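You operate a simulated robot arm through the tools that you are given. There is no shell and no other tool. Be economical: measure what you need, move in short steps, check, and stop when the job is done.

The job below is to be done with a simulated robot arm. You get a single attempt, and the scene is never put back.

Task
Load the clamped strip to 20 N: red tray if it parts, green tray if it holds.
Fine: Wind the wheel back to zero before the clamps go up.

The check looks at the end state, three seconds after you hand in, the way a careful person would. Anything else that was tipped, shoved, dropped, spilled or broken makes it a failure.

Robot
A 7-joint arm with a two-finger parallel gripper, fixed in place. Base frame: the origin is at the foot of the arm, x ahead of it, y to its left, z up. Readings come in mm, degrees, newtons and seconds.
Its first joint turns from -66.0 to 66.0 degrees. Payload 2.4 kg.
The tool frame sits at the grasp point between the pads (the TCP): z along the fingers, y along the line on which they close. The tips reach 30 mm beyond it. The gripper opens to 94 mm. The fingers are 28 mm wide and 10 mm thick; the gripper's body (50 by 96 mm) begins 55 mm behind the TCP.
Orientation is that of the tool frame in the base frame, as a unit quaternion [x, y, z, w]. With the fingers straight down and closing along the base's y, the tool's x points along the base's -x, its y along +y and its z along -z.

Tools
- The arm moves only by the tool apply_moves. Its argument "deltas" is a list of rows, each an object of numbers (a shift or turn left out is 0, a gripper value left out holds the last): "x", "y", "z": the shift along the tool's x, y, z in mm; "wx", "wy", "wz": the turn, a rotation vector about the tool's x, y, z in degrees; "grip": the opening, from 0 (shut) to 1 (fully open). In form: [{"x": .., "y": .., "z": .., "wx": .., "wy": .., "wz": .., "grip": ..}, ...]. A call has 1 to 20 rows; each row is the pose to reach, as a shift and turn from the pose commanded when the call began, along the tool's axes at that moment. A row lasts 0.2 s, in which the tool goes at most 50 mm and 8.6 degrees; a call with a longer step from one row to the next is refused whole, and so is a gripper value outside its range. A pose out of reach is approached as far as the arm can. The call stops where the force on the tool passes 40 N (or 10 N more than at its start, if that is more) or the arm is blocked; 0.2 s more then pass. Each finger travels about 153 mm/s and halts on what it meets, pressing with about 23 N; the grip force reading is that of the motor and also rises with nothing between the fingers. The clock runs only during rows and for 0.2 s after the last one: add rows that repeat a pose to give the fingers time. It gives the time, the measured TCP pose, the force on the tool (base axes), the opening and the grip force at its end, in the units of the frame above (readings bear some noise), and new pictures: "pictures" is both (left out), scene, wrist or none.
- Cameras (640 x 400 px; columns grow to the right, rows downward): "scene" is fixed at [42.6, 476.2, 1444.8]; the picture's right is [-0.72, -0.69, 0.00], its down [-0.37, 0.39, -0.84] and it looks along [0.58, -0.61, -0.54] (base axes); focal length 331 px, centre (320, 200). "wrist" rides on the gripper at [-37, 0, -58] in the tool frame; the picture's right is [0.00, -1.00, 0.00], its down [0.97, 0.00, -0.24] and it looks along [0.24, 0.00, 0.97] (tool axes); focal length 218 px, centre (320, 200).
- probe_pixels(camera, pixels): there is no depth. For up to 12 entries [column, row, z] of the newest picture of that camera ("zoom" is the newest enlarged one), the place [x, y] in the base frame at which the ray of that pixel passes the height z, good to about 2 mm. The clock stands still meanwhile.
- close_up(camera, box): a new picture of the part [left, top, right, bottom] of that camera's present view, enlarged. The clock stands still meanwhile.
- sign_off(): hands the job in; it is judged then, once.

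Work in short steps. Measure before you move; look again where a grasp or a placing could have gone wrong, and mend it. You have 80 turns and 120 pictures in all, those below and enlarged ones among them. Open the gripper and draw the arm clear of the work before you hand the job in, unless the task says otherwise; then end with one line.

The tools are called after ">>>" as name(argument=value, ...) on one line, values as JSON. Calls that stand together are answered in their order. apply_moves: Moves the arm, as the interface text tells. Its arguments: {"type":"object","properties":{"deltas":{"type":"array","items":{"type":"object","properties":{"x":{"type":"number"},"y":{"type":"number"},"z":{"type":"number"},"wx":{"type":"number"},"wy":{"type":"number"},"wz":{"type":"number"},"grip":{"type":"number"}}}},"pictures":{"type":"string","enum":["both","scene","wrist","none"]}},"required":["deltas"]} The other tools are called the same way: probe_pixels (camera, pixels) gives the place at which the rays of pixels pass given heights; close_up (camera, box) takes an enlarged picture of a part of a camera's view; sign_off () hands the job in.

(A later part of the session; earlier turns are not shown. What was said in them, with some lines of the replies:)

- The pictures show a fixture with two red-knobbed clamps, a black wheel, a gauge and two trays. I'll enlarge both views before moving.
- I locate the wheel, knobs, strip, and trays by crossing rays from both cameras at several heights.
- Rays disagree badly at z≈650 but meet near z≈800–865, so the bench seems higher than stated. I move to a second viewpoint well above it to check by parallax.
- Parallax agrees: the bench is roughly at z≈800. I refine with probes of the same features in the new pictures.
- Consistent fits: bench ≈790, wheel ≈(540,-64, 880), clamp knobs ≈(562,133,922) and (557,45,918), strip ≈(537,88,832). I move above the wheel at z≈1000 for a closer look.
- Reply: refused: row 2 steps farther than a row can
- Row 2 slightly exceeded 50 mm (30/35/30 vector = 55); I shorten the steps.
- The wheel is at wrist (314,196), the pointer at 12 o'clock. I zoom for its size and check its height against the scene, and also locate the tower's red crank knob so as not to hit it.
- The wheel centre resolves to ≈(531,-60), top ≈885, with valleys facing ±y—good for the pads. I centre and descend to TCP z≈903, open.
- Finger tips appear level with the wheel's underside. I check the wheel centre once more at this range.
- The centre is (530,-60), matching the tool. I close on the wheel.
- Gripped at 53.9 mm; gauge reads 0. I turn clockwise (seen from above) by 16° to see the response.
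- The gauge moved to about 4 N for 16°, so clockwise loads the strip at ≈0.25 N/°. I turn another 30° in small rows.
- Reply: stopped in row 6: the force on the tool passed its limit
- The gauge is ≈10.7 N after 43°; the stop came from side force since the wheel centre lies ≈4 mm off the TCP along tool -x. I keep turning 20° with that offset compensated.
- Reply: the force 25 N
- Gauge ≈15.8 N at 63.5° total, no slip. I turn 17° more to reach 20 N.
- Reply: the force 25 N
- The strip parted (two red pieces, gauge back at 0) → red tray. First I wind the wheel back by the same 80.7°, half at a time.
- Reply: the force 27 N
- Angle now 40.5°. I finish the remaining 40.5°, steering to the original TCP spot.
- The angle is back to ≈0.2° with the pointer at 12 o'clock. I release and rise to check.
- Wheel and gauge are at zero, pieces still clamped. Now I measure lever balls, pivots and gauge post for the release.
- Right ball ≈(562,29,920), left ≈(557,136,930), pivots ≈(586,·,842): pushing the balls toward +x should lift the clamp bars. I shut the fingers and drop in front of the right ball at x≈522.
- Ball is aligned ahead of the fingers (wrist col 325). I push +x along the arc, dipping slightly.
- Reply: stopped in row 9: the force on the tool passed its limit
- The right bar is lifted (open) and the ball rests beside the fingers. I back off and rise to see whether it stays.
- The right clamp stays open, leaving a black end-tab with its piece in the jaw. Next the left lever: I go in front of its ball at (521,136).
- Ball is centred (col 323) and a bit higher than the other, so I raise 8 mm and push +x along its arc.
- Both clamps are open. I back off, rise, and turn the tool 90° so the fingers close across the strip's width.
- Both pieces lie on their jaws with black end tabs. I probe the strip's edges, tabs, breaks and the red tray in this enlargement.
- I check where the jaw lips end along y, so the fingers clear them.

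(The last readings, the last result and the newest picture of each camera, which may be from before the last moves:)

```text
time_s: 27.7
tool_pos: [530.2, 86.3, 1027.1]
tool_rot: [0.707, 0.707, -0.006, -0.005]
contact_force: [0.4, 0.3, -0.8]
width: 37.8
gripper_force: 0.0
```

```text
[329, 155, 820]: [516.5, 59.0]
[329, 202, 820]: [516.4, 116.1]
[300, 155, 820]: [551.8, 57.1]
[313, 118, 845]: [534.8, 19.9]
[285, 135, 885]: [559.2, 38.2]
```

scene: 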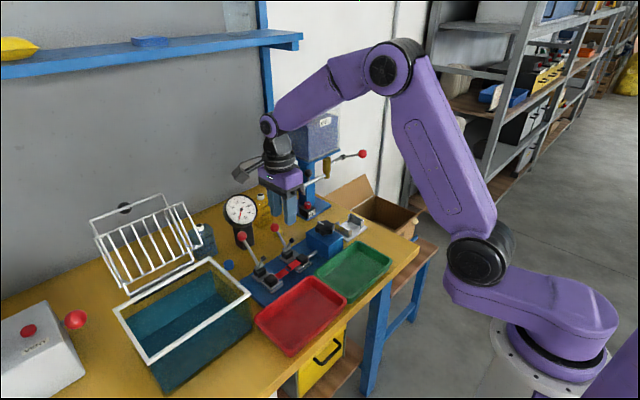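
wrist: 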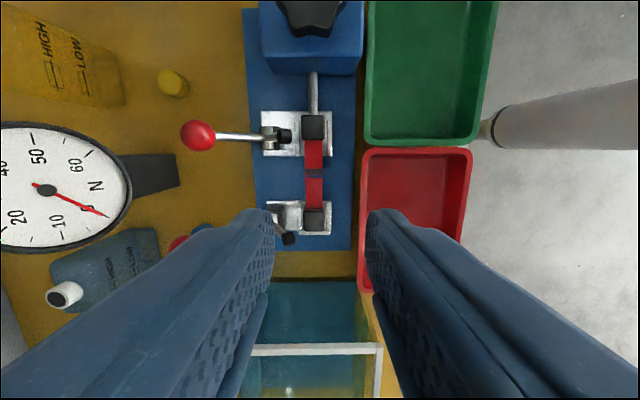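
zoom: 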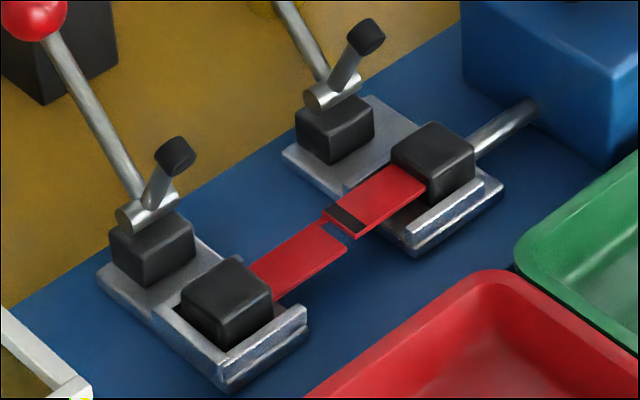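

Lips end at y≈60 and y≈114, so the left piece can be gripped at y≈98 first. I descend to TCP z≈882, levelling the small tilt, and look.

>>> apply_moves(deltas=[{"x": 6, "y": 2, "z": 30, "wx": -0.4}, {"x": 11.7, "y": 4.3, "z": 65, "wx": -0.8}, {"x": 11.7, "y": 4.3, "z": 100, "wx": -0.8}, {"x": 11.7, "y": 4.3, "z": 130, "wx": -0.8}, {"x": 11.7, "y": 4.3, "z": 145, "wx": -0.8}, {"x": 11.7, "y": 4.3, "z": 145, "wx": -0.8}])

>>> close_up(camera="scene", box=[235, 205, 335, 290])

```text
time_s: 29.1
tool_pos: [532.5, 98.0, 881.7]
tool_rot: [0.708, 0.706, 0.0, 0.0]
contact_force: [0.5, -0.6, -0.5]
width: 37.7
gripper_force: 0.0
```

scene: 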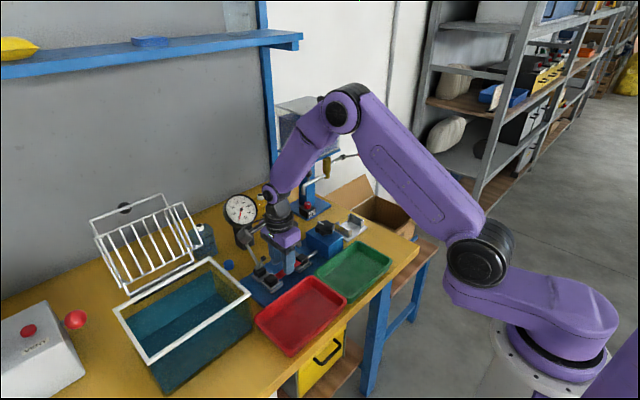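
wrist: 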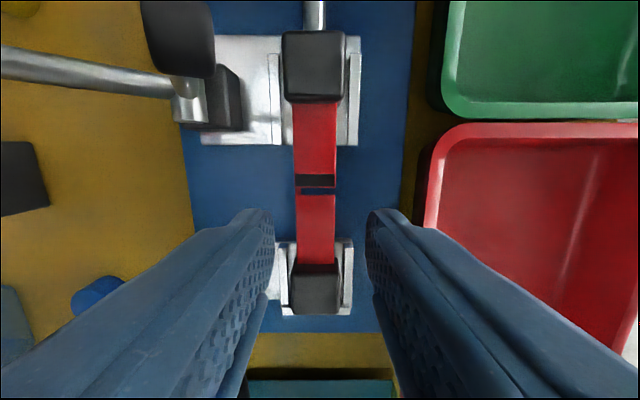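

```text
4.71 times, centred on (285, 248) of scene
```

zoom: 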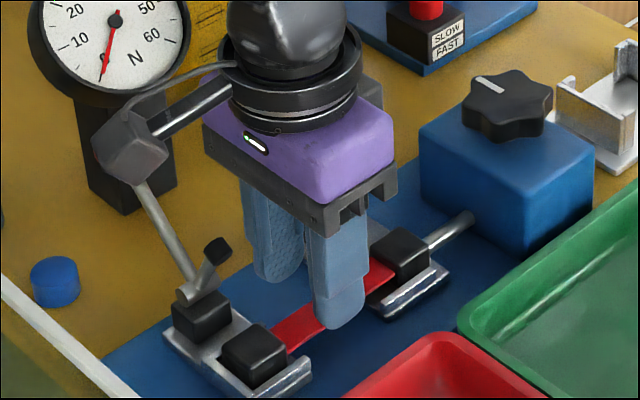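

The strip runs at col 315 between fingertips 275–367, so I shift +2.5 mm in x and descend to 856.

>>> apply_moves(deltas=[{"y": 2.5, "z": 8}, {"y": 2.5, "z": 17}, {"y": 2.5, "z": 26}, {"y": 2.5, "z": 26}], pictures="wrist")

>>> close_up(camera="scene", box=[245, 235, 325, 295])

```text
time_s: 30.1
tool_pos: [536.1, 98.4, 856.4]
tool_rot: [0.707, 0.707, 0.0, 0.0]
contact_force: [0.3, 0.4, 0.3]
width: 37.6
gripper_force: 0.0
```

wrist: 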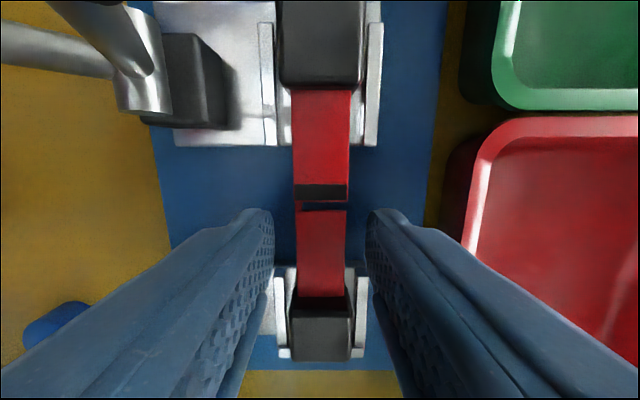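

```text
6.67 times, centred on (285, 265) of scene
```

zoom: 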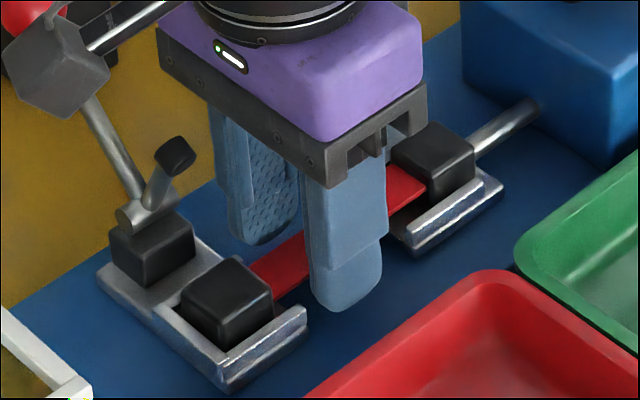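

Fingertips straddle only the near (left) piece (its end row 210, other piece ends at row 200). I close.

>>> apply_moves(deltas=[{"grip": 0.2}, {"grip": 0.05}, {"grip": 0.05}], pictures="wrist")

```text
time_s: 30.9
tool_pos: [535.1, 97.1, 855.7]
tool_rot: [0.708, 0.706, 0.0, 0.0]
contact_force: [0.2, 0.7, 0.1]
width: 18.9
gripper_force: 22.7
```

wrist: 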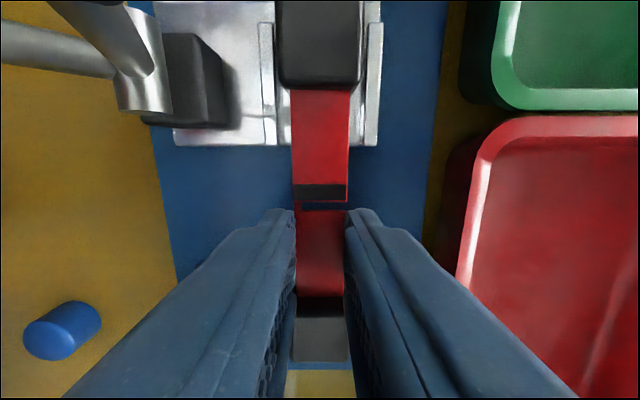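

Gripped at 18.9 mm. I lift 18 mm, shift -x away from the raised bar, then rise.

>>> apply_moves(deltas=[{"z": -6}, {"z": -12}, {"z": -18}, {"z": -20, "y": -12}, {"z": -24, "y": -25}, {"z": -50, "y": -35}, {"z": -80, "y": -45}, {"z": -90, "y": -45}, {"z": -90, "y": -45}])

>>> close_up(camera="scene", box=[230, 220, 350, 310])

```text
time_s: 32.9
tool_pos: [489.5, 97.3, 946.7]
tool_rot: [0.707, 0.707, -0.001, -0.001]
contact_force: [0.3, 0.7, -0.7]
width: 18.7
gripper_force: 22.9
```

scene: 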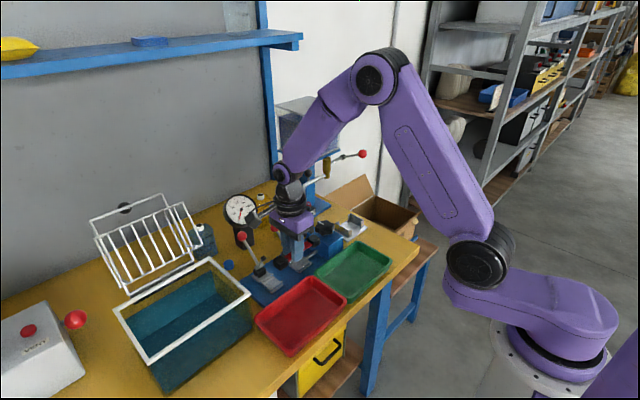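
wrist: 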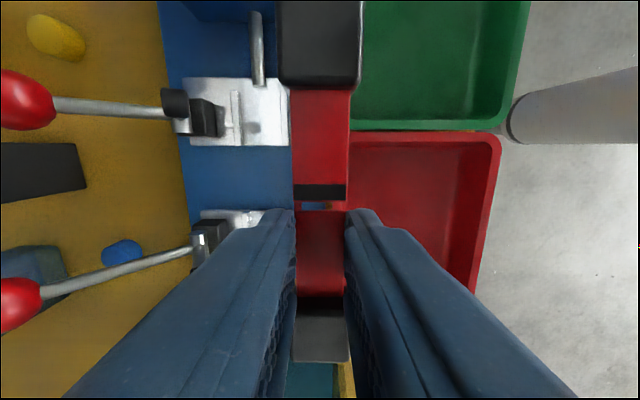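

```text
4.44 times, centred on (290, 265) of scene
```

zoom: 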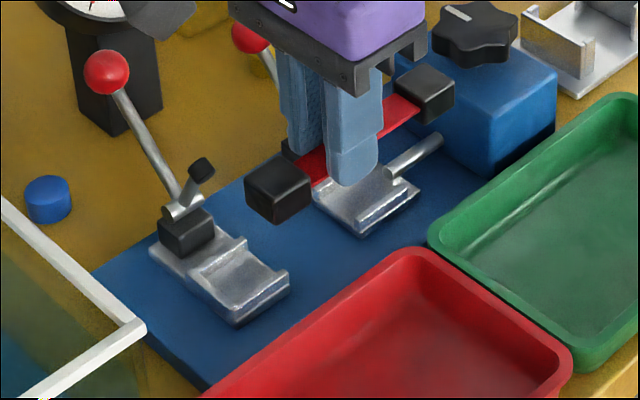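

Both pieces came up together, still hanging together at the break, 133 mm in all. I measure the red tray's rim for placing.

>>> probe_pixels(camera="scene", pixels=[[257, 318, 820], [292, 355, 820], [346, 309, 820], [308, 278, 820], [300, 316, 795]])

>>> probe_pixels(camera="wrist", pixels=[[500, 136, 820], [475, 290, 820], [420, 170, 795]])

```text
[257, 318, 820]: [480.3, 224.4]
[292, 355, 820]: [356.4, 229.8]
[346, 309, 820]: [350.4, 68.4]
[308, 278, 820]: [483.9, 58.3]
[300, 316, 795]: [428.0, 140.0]
```

```text
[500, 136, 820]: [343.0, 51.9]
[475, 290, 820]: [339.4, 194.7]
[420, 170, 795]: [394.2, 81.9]
```

Tray spans about x 345–482, y 52–228, centre ≈(410,141). I carry the strip over it at this height (TCP to (408,153)).

>>> apply_moves(deltas=[{"y": -25, "x": 15}, {"y": -50, "x": 35}, {"y": -75, "x": 50}, {"y": -81, "x": 56}, {"y": -81, "x": 56, "z": 25}, {"y": -81, "x": 56, "z": 45}, {"y": -81, "x": 56, "z": 45}])

>>> close_up(camera="scene", box=[200, 220, 360, 370])

```text
time_s: 34.5
tool_pos: [409.7, 153.7, 901.5]
tool_rot: [0.707, 0.707, 0.0, 0.0]
contact_force: [0.0, -0.6, -0.6]
width: 18.9
gripper_force: 22.7
```

scene: 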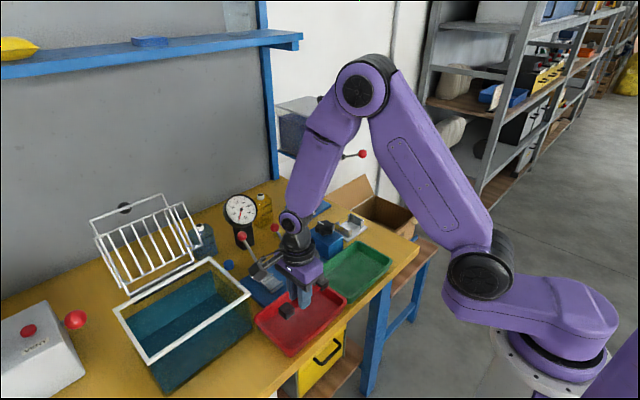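
wrist: 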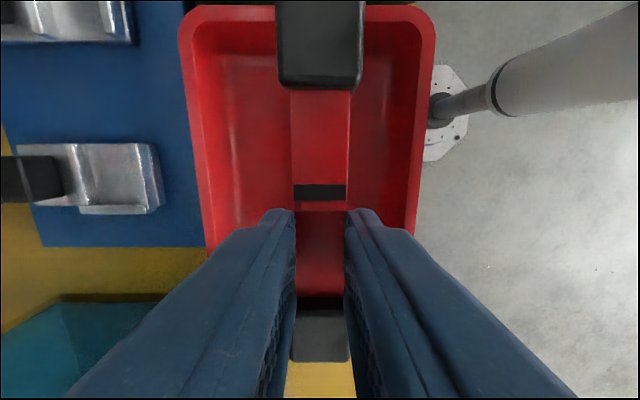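

```text
2.67 times, centred on (280, 295) of scene
```

zoom: 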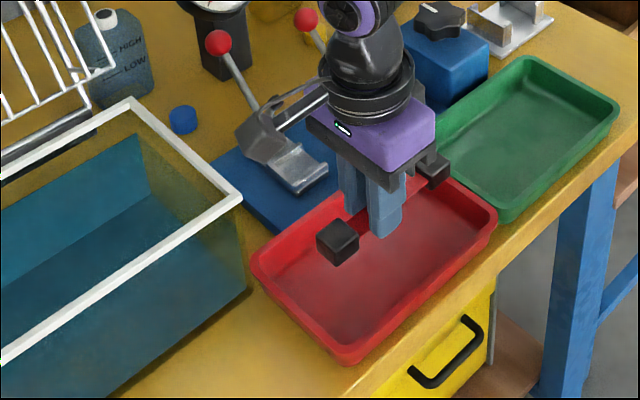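

The strip lies centred over the red tray (inner cols ≈215–415). I lower to TCP z≈840, then feel for the floor.

>>> apply_moves(deltas=[{"x": 2, "z": 15}, {"x": 2, "z": 30}, {"x": 2, "z": 45}, {"x": 2, "z": 55}, {"x": 2, "z": 61}, {"x": 2, "z": 61}], pictures="wrist")

>>> close_up(camera="scene", box=[230, 240, 370, 360])

```text
time_s: 35.9
tool_pos: [408.9, 156.3, 839.8]
tool_rot: [0.708, 0.706, 0.0, 0.0]
contact_force: [0.2, -0.1, -0.8]
width: 19.2
gripper_force: 23.1
```

wrist: 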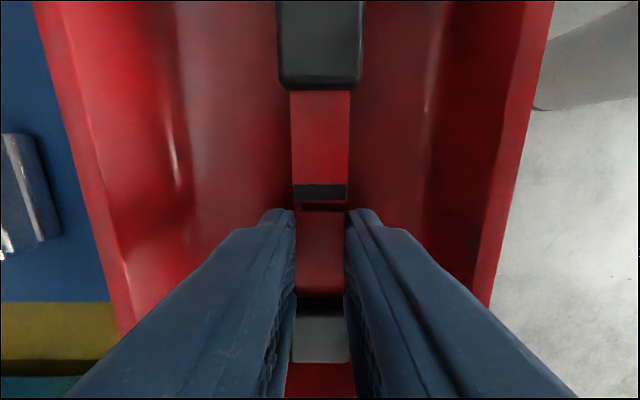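

```text
3.33 times, centred on (300, 300) of scene
```

zoom: 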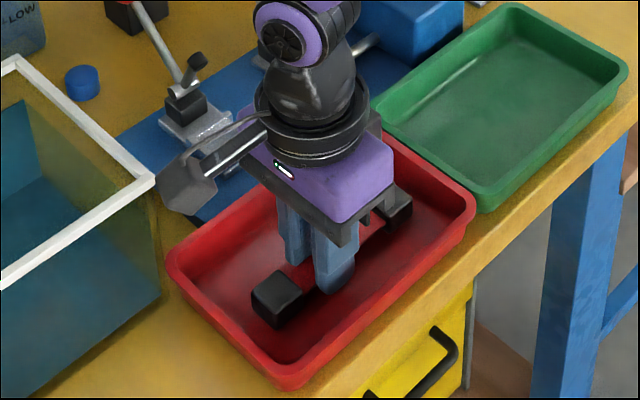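

Still no contact. I step down a few millimetres at a time.

>>> apply_moves(deltas=[{"z": 3}, {"z": 6}, {"z": 8}, {"z": 8}], pictures="none")

```text
time_s: 36.8
tool_pos: [409.5, 156.3, 833.4]
tool_rot: [0.707, 0.707, 0.0, 0.0]
contact_force: [-1.8, -0.9, 10.4]
width: 19.0
gripper_force: 22.7
stopped in row 4: the force on the tool passed its limit (the readings are from after the stop); the commanded pose is now the measured one
```

Contact with the tray floor (10 N up). I open slightly and rise straight up.

>>> apply_moves(deltas=[{"z": -1, "grip": 0.35}, {"z": -1, "grip": 0.4}, {"z": -2, "grip": 0.4}, {"z": -20}, {"z": -50}, {"z": -90}, {"z": -120}, {"z": -120}])

>>> close_up(camera="scene", box=[200, 200, 380, 350])

```text
time_s: 38.6
tool_pos: [409.9, 157.5, 954.1]
tool_rot: [0.707, 0.707, 0.0, -0.001]
contact_force: [-0.9, 0.5, 0.2]
width: 37.5
gripper_force: 0.1
```

scene: 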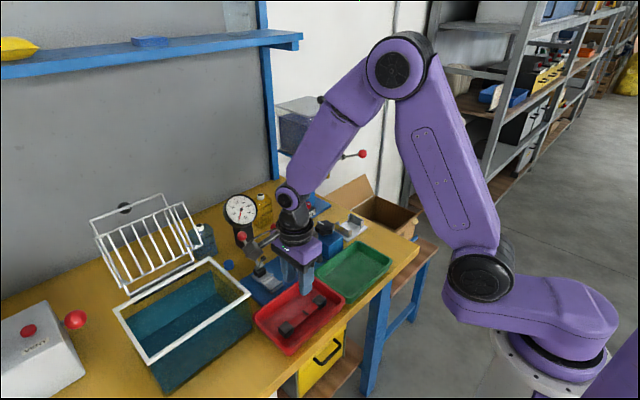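
wrist: 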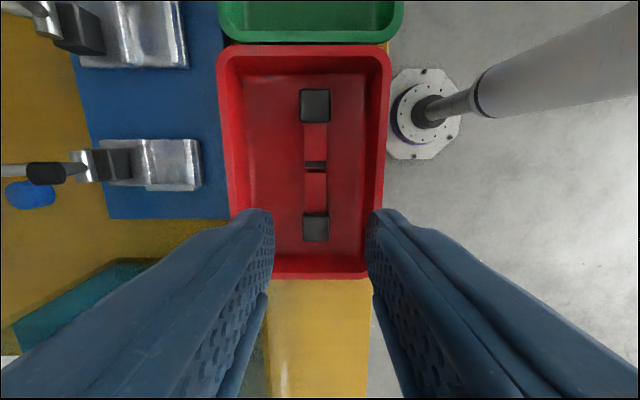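

```text
2.67 times, centred on (290, 275) of scene
```

zoom: 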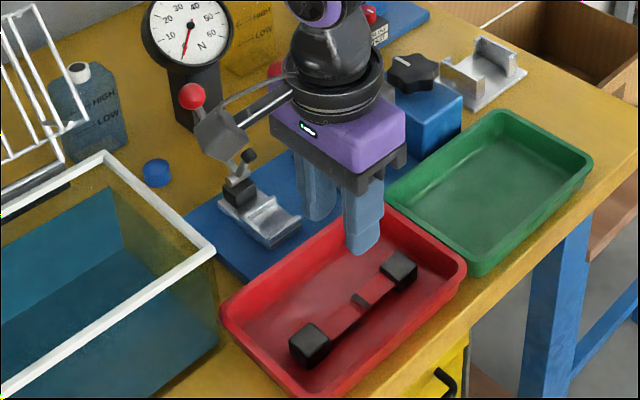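

The strip lies flat inside the red tray. I raise and draw the arm clear, then verify the wheel, gauge and surroundings.

>>> apply_moves(deltas=[{"z": -40}, {"z": -80}, {"z": -120}, {"z": -160}, {"z": -200, "y": -10}, {"z": -220, "y": -30, "x": -30}, {"z": -220, "y": -40, "x": -70, "grip": 1}, {"z": -220, "y": -40, "x": -110}, {"z": -220, "y": -40, "x": -110}])

>>> close_up(camera="scene", box=[200, 180, 380, 350])

>>> close_up(camera="wrist", box=[120, 0, 400, 175])

```text
time_s: 40.6
tool_pos: [369.8, 46.6, 1173.6]
tool_rot: [0.707, 0.707, 0.0, 0.0]
contact_force: [-0.2, -1.0, 0.5]
width: 94.2
gripper_force: 0.0
```

scene: 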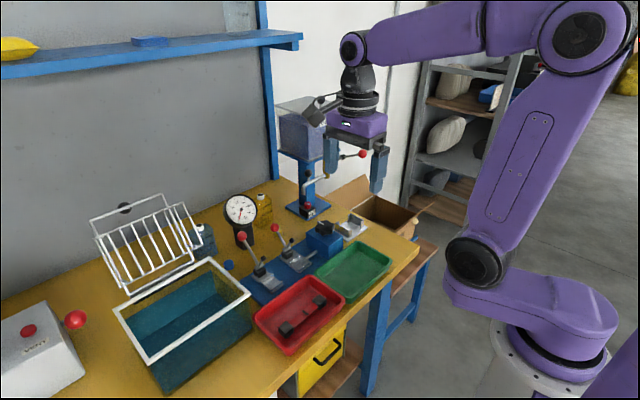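
wrist: 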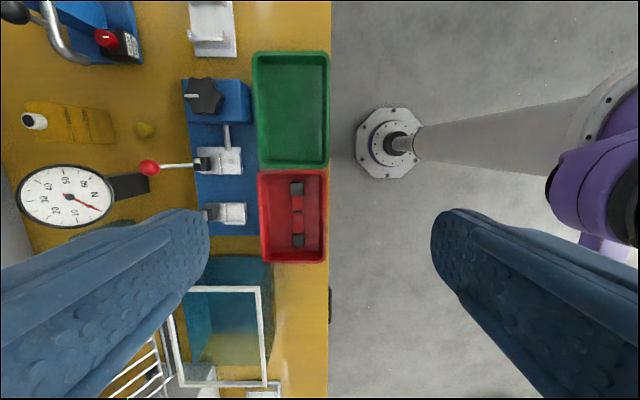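

```text
2.35 times, centred on (290, 265) of scene
```

zoom: 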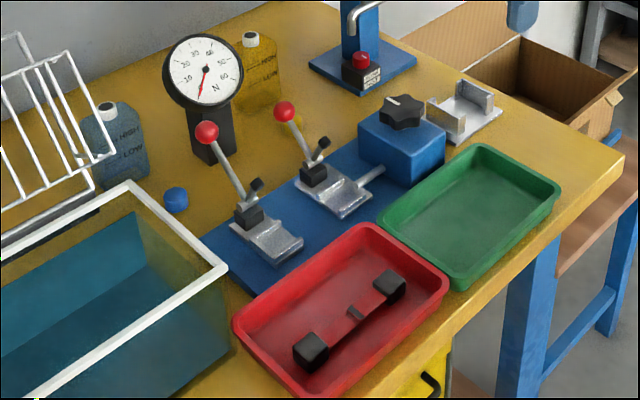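

```text
2.29 times, centred on (260, 88) of wrist
```

zoom: 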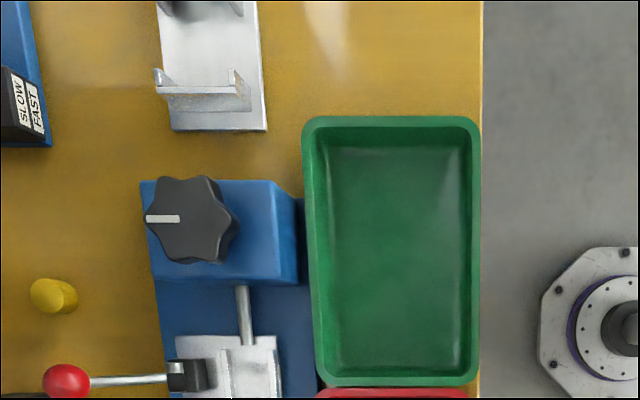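

Wheel pointer is at its start mark, the gauge reads 0, both clamps are up and the broken strip is in the red tray. Nothing else was disturbed, so I hand in.

>>> sign_off()

```text
The job is handed in.
```

The strip parted between about 16 and 20 N: I wound the wheel back to zero, raised both clamps and put the broken strip in the red tray (the bench measured about z = 790–800, not the stated 646, so I worked to the measured height).
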